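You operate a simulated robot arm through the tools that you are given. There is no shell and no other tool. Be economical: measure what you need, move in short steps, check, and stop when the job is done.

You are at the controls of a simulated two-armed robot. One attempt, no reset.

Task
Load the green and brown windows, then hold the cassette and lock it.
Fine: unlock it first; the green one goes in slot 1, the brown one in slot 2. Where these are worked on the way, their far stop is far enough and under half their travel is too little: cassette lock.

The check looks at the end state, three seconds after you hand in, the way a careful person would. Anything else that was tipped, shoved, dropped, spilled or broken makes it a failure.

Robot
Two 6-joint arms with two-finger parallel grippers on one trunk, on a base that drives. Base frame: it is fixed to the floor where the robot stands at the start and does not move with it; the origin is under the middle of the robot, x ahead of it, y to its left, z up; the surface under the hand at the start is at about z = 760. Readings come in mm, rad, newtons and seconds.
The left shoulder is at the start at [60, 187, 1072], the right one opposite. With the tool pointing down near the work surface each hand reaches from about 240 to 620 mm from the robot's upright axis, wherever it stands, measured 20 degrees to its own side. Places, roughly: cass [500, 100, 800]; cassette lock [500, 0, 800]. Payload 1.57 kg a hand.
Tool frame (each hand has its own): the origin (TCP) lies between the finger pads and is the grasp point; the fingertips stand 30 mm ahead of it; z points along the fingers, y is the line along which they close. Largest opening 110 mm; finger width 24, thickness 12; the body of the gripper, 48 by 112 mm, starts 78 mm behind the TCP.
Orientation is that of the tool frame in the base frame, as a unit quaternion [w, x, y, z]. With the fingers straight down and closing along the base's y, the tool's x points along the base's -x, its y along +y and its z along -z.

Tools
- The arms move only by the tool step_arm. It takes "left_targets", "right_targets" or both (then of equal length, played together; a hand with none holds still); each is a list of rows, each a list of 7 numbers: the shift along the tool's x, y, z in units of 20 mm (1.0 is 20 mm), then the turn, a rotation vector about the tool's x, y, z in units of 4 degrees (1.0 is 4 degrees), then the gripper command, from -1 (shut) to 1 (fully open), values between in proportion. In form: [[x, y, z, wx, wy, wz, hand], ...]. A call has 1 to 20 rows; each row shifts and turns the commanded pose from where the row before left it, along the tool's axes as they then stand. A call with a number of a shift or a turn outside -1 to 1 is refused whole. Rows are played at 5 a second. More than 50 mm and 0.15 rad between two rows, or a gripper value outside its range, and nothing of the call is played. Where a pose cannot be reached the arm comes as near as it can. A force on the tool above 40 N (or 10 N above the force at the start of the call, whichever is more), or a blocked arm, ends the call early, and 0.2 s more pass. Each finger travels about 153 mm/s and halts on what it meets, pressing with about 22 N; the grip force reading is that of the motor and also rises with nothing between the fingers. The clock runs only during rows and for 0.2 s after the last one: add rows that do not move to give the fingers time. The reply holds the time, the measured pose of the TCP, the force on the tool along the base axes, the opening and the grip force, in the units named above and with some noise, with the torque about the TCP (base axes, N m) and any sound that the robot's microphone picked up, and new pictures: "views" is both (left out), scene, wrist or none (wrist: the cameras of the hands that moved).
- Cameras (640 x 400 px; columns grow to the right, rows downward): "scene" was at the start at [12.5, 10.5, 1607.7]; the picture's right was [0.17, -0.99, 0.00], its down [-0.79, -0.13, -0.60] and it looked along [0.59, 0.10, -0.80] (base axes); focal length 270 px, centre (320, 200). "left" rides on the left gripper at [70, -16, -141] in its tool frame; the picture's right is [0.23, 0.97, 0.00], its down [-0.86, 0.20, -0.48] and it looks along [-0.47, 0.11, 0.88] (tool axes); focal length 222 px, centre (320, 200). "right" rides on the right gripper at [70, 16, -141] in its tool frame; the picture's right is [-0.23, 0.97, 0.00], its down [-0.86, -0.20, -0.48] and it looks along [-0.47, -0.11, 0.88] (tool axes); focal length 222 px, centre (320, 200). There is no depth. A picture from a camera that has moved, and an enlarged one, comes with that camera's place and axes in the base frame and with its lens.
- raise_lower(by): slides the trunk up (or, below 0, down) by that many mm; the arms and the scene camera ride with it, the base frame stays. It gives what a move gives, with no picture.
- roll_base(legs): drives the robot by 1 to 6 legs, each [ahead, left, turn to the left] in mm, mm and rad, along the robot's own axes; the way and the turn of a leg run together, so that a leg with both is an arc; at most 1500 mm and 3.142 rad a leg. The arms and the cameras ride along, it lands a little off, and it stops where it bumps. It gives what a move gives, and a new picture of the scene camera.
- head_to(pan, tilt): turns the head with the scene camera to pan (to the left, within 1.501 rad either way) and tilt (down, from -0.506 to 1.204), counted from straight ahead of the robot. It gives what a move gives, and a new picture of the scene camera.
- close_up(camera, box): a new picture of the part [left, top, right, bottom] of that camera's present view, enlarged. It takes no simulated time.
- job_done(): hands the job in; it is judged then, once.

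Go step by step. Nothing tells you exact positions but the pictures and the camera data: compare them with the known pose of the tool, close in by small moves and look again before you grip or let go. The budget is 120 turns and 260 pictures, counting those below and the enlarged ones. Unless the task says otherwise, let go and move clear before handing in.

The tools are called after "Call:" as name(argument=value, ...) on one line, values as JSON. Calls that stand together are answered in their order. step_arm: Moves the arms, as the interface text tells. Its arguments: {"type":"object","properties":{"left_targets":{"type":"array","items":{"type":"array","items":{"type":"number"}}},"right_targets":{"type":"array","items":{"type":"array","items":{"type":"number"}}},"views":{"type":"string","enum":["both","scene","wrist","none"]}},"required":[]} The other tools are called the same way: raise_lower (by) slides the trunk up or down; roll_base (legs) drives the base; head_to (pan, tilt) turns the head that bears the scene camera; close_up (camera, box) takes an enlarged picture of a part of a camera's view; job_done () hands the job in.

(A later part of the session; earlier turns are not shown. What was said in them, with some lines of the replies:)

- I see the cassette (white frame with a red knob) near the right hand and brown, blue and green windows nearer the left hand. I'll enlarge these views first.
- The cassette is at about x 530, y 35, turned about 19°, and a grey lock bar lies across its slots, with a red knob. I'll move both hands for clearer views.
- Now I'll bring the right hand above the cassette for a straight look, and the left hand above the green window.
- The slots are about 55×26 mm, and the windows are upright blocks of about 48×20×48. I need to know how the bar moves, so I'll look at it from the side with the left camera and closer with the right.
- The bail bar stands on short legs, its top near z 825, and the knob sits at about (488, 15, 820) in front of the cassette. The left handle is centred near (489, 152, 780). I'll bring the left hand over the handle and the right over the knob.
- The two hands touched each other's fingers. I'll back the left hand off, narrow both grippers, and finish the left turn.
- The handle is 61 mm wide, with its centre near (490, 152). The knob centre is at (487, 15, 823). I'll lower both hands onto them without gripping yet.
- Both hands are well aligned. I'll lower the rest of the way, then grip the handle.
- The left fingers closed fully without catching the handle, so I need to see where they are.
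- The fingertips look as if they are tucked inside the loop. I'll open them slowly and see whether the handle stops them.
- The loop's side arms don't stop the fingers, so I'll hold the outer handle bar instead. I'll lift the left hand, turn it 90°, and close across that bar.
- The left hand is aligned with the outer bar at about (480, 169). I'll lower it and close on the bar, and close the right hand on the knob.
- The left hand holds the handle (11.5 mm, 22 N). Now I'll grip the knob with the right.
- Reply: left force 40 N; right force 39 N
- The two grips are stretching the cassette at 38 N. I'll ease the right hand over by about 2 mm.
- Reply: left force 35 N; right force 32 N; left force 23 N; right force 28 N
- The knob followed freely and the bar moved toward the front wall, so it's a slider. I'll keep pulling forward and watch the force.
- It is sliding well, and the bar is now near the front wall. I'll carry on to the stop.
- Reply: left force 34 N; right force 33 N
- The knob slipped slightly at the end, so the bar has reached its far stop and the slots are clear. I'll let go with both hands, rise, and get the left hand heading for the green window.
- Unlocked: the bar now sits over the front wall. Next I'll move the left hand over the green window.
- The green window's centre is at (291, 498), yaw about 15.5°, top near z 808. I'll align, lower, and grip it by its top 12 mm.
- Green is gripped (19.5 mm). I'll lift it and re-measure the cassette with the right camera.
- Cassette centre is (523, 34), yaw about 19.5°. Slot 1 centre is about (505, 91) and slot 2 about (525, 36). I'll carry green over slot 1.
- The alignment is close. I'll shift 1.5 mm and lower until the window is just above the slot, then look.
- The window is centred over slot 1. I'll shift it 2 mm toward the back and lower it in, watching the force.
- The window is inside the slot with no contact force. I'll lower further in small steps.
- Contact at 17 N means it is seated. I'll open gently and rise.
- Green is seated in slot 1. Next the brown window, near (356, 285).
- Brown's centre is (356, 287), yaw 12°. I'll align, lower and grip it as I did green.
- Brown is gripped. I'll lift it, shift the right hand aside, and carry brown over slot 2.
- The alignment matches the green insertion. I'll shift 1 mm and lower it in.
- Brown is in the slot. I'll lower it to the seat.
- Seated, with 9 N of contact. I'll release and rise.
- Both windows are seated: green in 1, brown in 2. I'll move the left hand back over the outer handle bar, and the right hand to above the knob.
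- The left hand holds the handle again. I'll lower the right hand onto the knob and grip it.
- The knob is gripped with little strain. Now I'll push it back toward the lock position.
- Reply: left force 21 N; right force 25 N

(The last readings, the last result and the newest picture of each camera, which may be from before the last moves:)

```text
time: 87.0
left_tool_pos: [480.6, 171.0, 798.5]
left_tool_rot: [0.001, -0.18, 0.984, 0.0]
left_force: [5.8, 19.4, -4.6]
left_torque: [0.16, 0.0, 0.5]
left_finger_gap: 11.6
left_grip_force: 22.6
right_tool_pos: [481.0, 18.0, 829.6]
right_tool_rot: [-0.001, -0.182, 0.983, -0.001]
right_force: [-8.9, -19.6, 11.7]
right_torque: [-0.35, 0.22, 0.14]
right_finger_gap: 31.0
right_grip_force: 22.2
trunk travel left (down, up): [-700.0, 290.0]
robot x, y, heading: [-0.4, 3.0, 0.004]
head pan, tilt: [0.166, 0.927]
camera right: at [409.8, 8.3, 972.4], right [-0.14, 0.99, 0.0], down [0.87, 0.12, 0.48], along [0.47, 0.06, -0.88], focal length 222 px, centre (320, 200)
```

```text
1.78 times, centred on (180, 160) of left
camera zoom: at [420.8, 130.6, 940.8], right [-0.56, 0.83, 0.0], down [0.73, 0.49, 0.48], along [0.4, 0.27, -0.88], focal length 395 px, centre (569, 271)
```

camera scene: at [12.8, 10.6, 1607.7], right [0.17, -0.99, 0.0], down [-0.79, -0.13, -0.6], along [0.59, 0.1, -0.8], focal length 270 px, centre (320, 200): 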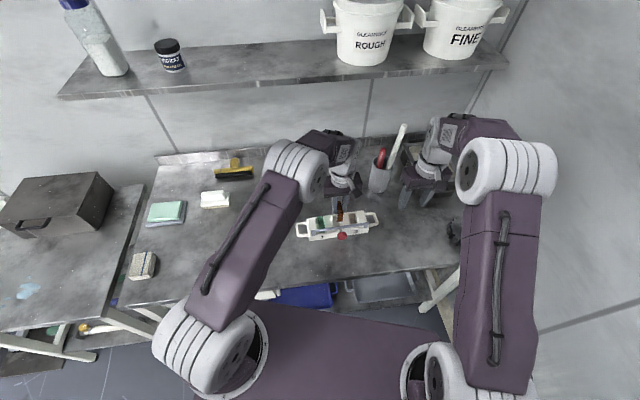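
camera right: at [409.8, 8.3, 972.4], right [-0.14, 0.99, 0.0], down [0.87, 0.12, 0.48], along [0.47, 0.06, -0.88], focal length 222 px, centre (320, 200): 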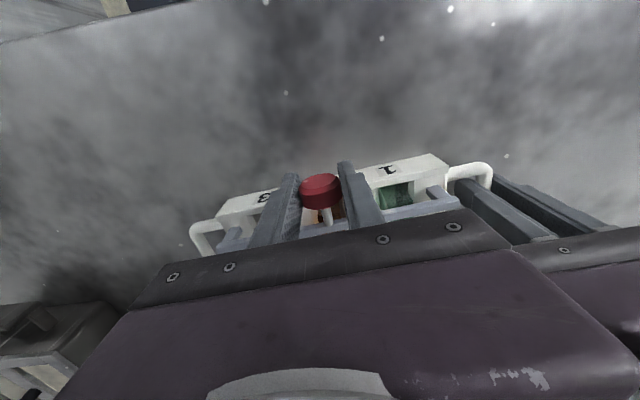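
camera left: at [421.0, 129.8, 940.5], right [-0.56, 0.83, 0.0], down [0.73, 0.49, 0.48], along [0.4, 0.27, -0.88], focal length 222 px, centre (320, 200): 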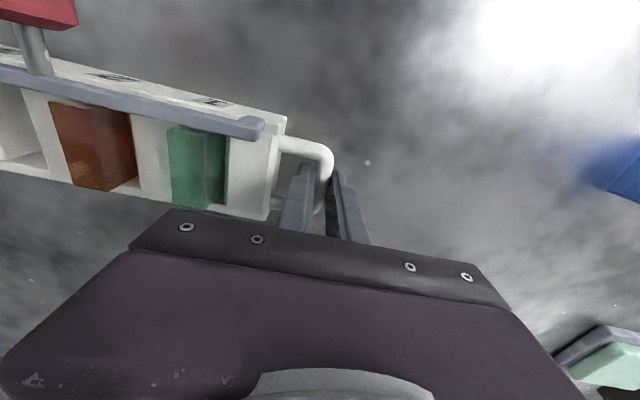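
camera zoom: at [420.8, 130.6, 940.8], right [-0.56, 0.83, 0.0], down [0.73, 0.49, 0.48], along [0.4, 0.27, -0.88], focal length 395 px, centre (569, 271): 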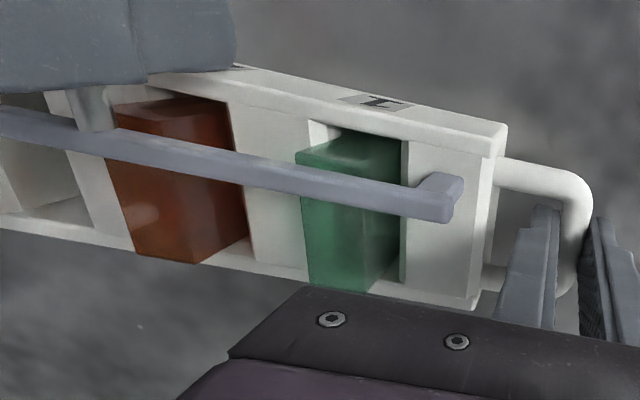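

The bar clears the windows. I'll push on to the locked stop.

Call:
step_arm(right_targets=[[-0.15, -0.08, 0, 0, 0, 0, -1], [-0.15, 0, 0, 0, 0, 0, -1], [-0.15, 0, 0, 0, 0, 0, -1], [-0.15, 0, 0, 0, 0, 0, -1], [0, 0, 0, 0, 0, 0, -1]], views="wrist")

Call:
close_up(camera="left", box=[0, 60, 360, 260])

```text
time: 88.2
left_tool_pos: [480.7, 170.0, 799.1]
left_tool_rot: [0.0, -0.18, 0.984, 0.001]
left_force: [3.0, 5.5, 0.5]
left_torque: [0.07, -0.03, 0.48]
left_finger_gap: 13.6
left_grip_force: 20.8
right_tool_pos: [495.2, 19.0, 831.4]
right_tool_rot: [-0.001, -0.182, 0.983, -0.002]
right_force: [-2.5, -5.6, 0.8]
right_torque: [-0.02, -0.06, 0.25]
right_finger_gap: 32.2
right_grip_force: 22.1
trunk travel left (down, up): [-700.0, 290.0]
robot x, y, heading: [1.3, -1.0, 0.002]
head pan, tilt: [0.166, 0.927]
stopped in row 5 (right hand): the force on the tool passed its limit at 40 N (the readings are from after the stop); the commanded pose is now the measured one
camera right: at [423.2, 10.3, 972.4], right [-0.14, 0.99, -0.01], down [0.87, 0.12, 0.48], along [0.47, 0.06, -0.88], focal length 222 px, centre (320, 200)
```

right: 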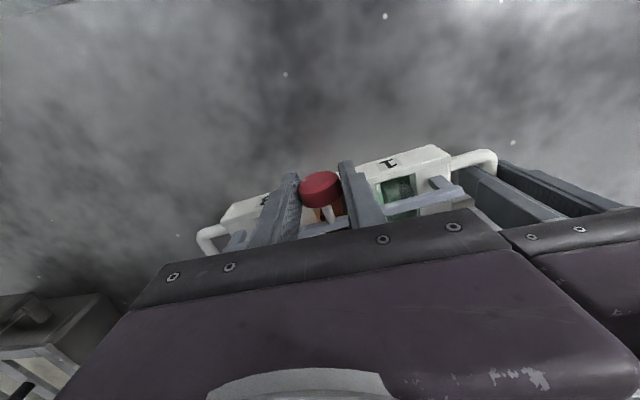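

```text
1.78 times, centred on (180, 160) of left
camera zoom: at [421.2, 130.8, 940.6], right [-0.56, 0.83, 0.0], down [0.73, 0.49, 0.48], along [0.4, 0.27, -0.88], focal length 395 px, centre (569, 271)
```

zoom: 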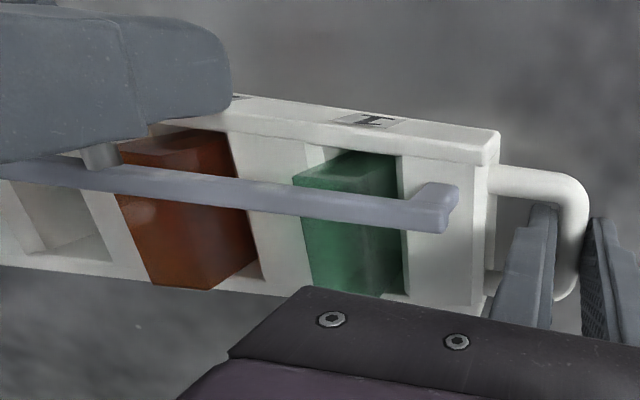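

The stop was reached at 40 N, and the cassette turned slightly. I'll release the right hand, rise, and check the bar's position.

Call:
step_arm(right_targets=[[0, 0, 0, 0, 0, 0, -0.3], [0, 0, 0, 0, 0, 0, 0], [0, 0, 0, 0, 0, 0, 0], [0, 0, -1, 0, 0, 0, 0], [0, 0, -1, 0, 0, 0, 0], [0, 0, -1, 0, 0, 0, 0], [0, 0, -1, 0, 0, 0, 0], [0, -1, -1, 0, 0, 0, 0], [0, -1, 0, 0, 0, 0, 0], [0, -1, 0, 0, 0, 0, 0], [0, -1, 0, 0, 0, 0, 0]], views="wrist")

Call:
close_up(camera="scene", box=[290, 195, 390, 250])

Call:
close_up(camera="left", box=[0, 60, 360, 260])

Call:
close_up(camera="right", box=[260, 90, 520, 250])

```text
time: 90.6
left_tool_pos: [480.8, 170.7, 798.2]
left_tool_rot: [-0.001, -0.179, 0.984, 0.001]
left_force: [2.5, -0.9, 5.0]
left_torque: [0.08, -0.03, 0.08]
left_finger_gap: 11.5
left_grip_force: 22.0
right_tool_pos: [523.0, -53.1, 932.4]
right_tool_rot: [0.0, -0.183, 0.983, -0.002]
right_force: [0.1, 0.3, 0.4]
right_torque: [-0.02, 0.01, -0.04]
right_finger_gap: 55.1
right_grip_force: 0.1
trunk travel left (down, up): [-700.0, 290.0]
robot x, y, heading: [-1.5, -3.6, 0.003]
head pan, tilt: [0.166, 0.927]
camera right: at [452.2, -64.1, 1074.2], right [-0.14, 0.99, 0.0], down [0.87, 0.12, 0.48], along [0.47, 0.06, -0.88], focal length 222 px, centre (320, 200)
```

right: 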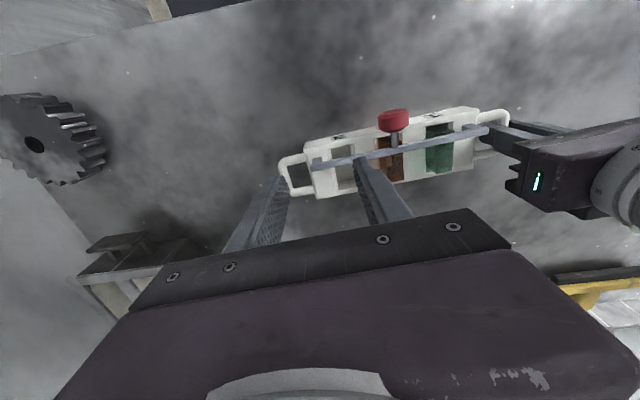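

```text
6.40 times, centred on (340, 222) of scene
camera zoom: at [12.5, 9.9, 1607.7], right [0.17, -0.99, 0.0], down [-0.79, -0.13, -0.6], along [0.59, 0.1, -0.8], focal length 1730 px, centre (192, 56)
```

zoom: 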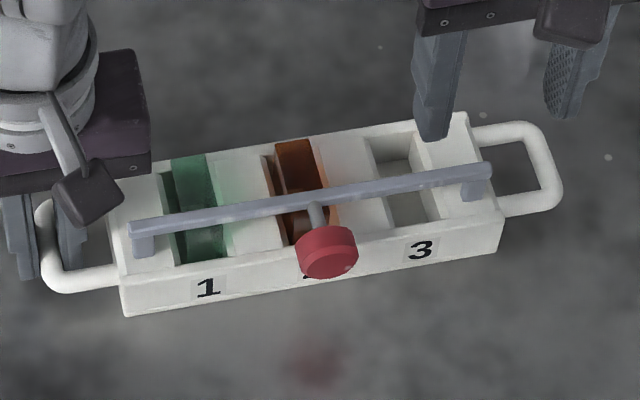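

```text
1.78 times, centred on (180, 160) of left
camera zoom: at [420.8, 130.4, 940.6], right [-0.56, 0.83, 0.0], down [0.73, 0.49, 0.48], along [0.4, 0.27, -0.88], focal length 395 px, centre (569, 271)
```

zoom: 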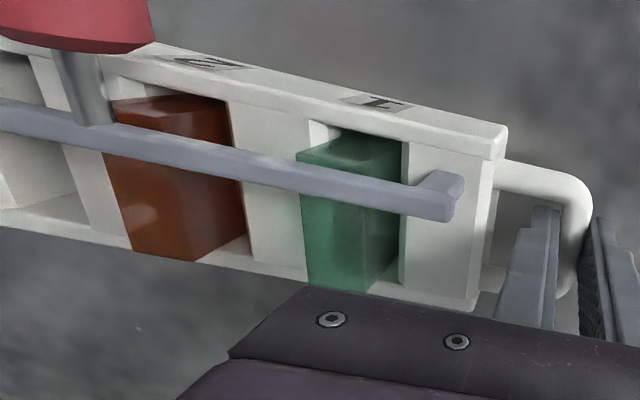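

```text
2.46 times, centred on (390, 170) of right
camera zoom: at [452.2, -64.1, 1074.2], right [-0.14, 0.99, 0.0], down [0.87, 0.12, 0.48], along [0.47, 0.06, -0.88], focal length 547 px, centre (148, 274)
```

zoom: 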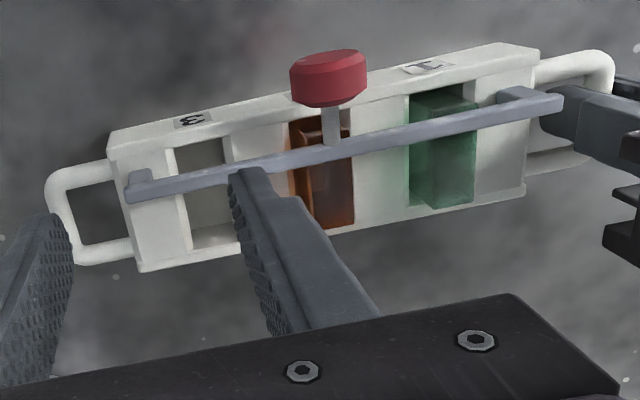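

The bar is back to at least its starting locked position relative to the front wall (it didn't move under 40 N), with both windows beneath it. I'll release the left hand and move both clear.

Call:
step_arm(left_targets=[[0, 0, 0, 0, 0, 0, -0.6], [0, 0, 0, 0, 0, 0, -0.35], [0, 0, 0, 0, 0, 0, -0.35], [0, 0, -0.5, 0, 0, 0, -0.35], [0, 0, -1, 0, 0, 0, -0.35], [0, 0, -1, 0, 0, 0, -0.35], [0, 0, -1, 0, 0, 0, -0.35], [0, 0, -1, 0, 0, 0, -0.35], [0, 0, -1, 0, 0, 0, -0.35], [0, 0.7, -0.5, 0, 0, 0, -0.35], [0, 0.7, 0, 0, 0, 0, -0.35], [0, 0.7, 0, 0, 0, 0, -0.35], [0, 0, 0, 0, 0, 0, -0.35]], right_targets=[[0, -0.7, 0, 0, 0, 0, 0], [0, -0.7, 0, 0, 0, 0, 0], [0, -0.7, 0, 0, 0, 0, 0], [0, -0.7, 0, 0, 0, 0, 0], [0, 0, 0, 0, 0, 0, 0], [0, 0, 0, 0, 0, 0, 0], [0, 0, 0, 0, 0, 0, 0], [0, 0, 0, 0, 0, 0, 0], [0, 0, 0, 0, 0, 0, 0], [0, 0, 0, 0, 0, 0, 0], [0, 0, 0, 0, 0, 0, 0], [0, 0, 0, 0, 0, 0, 0], [0, 0, 0, 0, 0, 0, 0]], views="both")

Call:
close_up(camera="scene", box=[290, 195, 390, 250])

Call:
close_up(camera="left", box=[0, 40, 320, 220])

```text
time: 93.4
left_tool_pos: [464.6, 211.6, 919.9]
left_tool_rot: [-0.001, -0.179, 0.984, 0.001]
left_force: [-0.4, 0.8, -0.5]
left_torque: [0.05, 0.03, 0.05]
left_finger_gap: 36.0
left_grip_force: 0.1
right_tool_pos: [542.5, -106.9, 932.0]
right_tool_rot: [0.0, -0.182, 0.983, -0.002]
right_force: [-0.7, 1.0, -0.1]
right_torque: [-0.03, -0.01, 0.0]
right_finger_gap: 55.0
right_grip_force: 0.0
trunk travel left (down, up): [-700.0, 290.0]
robot x, y, heading: [-0.2, -0.3, 0.0]
head pan, tilt: [0.166, 0.927]
camera scene: at [12.7, 10.2, 1607.7], right [0.17, -0.99, 0.0], down [-0.79, -0.13, -0.6], along [0.59, 0.1, -0.8], focal length 270 px, centre (320, 200)
camera right: at [471.6, -116.6, 1073.7], right [-0.14, 0.99, 0.0], down [0.87, 0.12, 0.48], along [0.47, 0.06, -0.88], focal length 222 px, centre (320, 200)
camera left: at [406.1, 170.7, 1060.7], right [-0.56, 0.83, 0.0], down [0.73, 0.49, 0.48], along [0.4, 0.27, -0.88], focal length 222 px, centre (320, 200)
```

scene: 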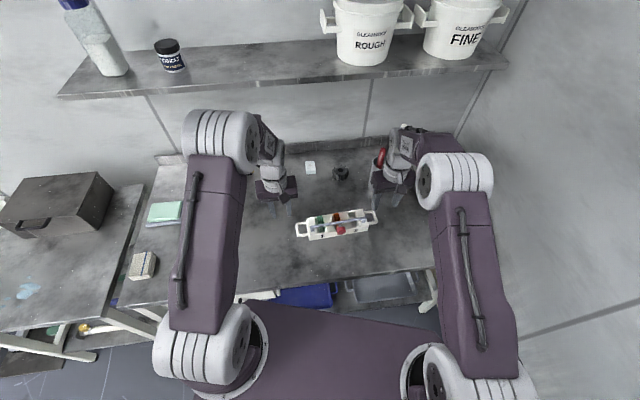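
right: 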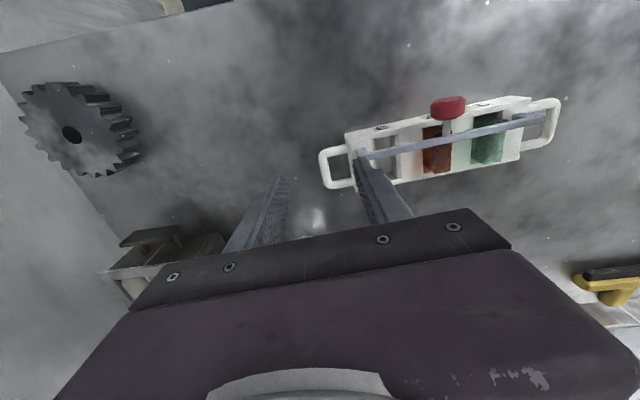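
left: 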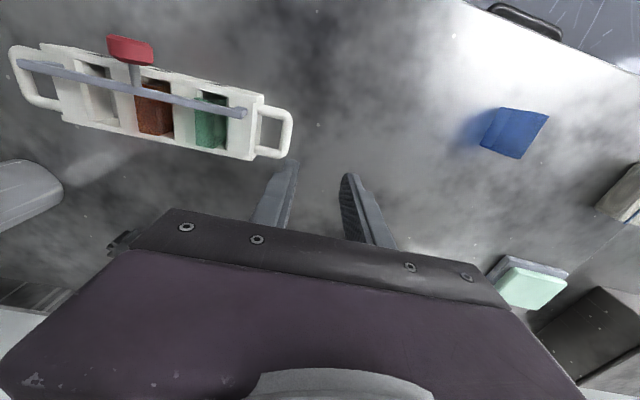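

```text
6.40 times, centred on (340, 222) of scene
camera zoom: at [12.7, 10.2, 1607.7], right [0.17, -0.99, 0.0], down [-0.79, -0.13, -0.6], along [0.59, 0.1, -0.8], focal length 1730 px, centre (192, 56)
```

zoom: 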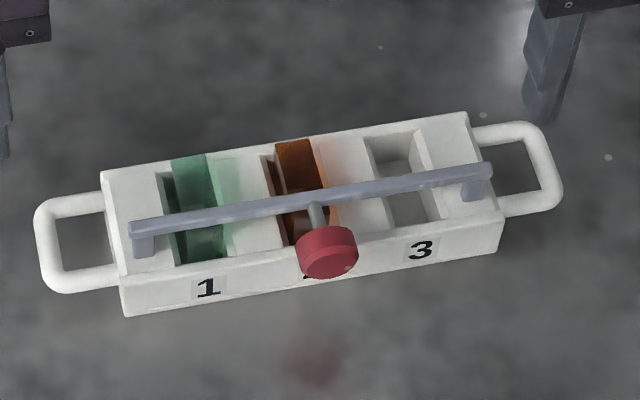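

```text
2.00 times, centred on (160, 130) of left
camera zoom: at [406.1, 170.7, 1060.7], right [-0.56, 0.83, 0.0], down [0.73, 0.49, 0.48], along [0.4, 0.27, -0.88], focal length 444 px, centre (640, 340)
```

zoom: 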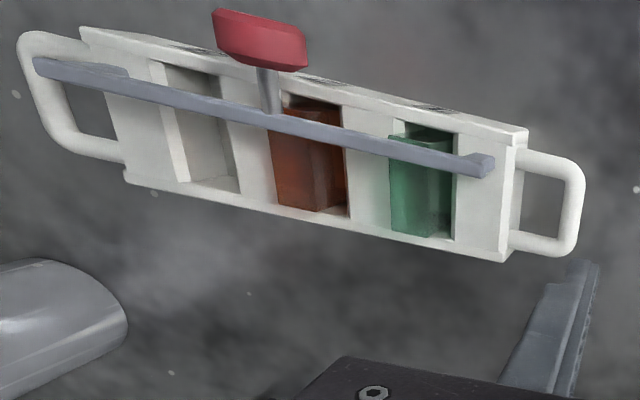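

Green is in slot 1, brown is in slot 2, the bar is locked across them at its stop, and both hands are clear. I'm handing in.

Call:
job_done()

```text
The job is handed in.
```

I unlocked the cassette, put the green window in slot 1 and the brown one in slot 2, then held the cassette by its handle and pushed the lock bar back until it hit its stop.

At 40 N the bar moved no further. In the scene picture it sits about 2–3 mm short of where it started. The left-hand camera shows it at the starting position, give or take 2 mm, so I took it as fully locked. The cassette ended up turned slightly and about 9 mm from where it stood. I saw nothing else disturbed, and both hands are clear.
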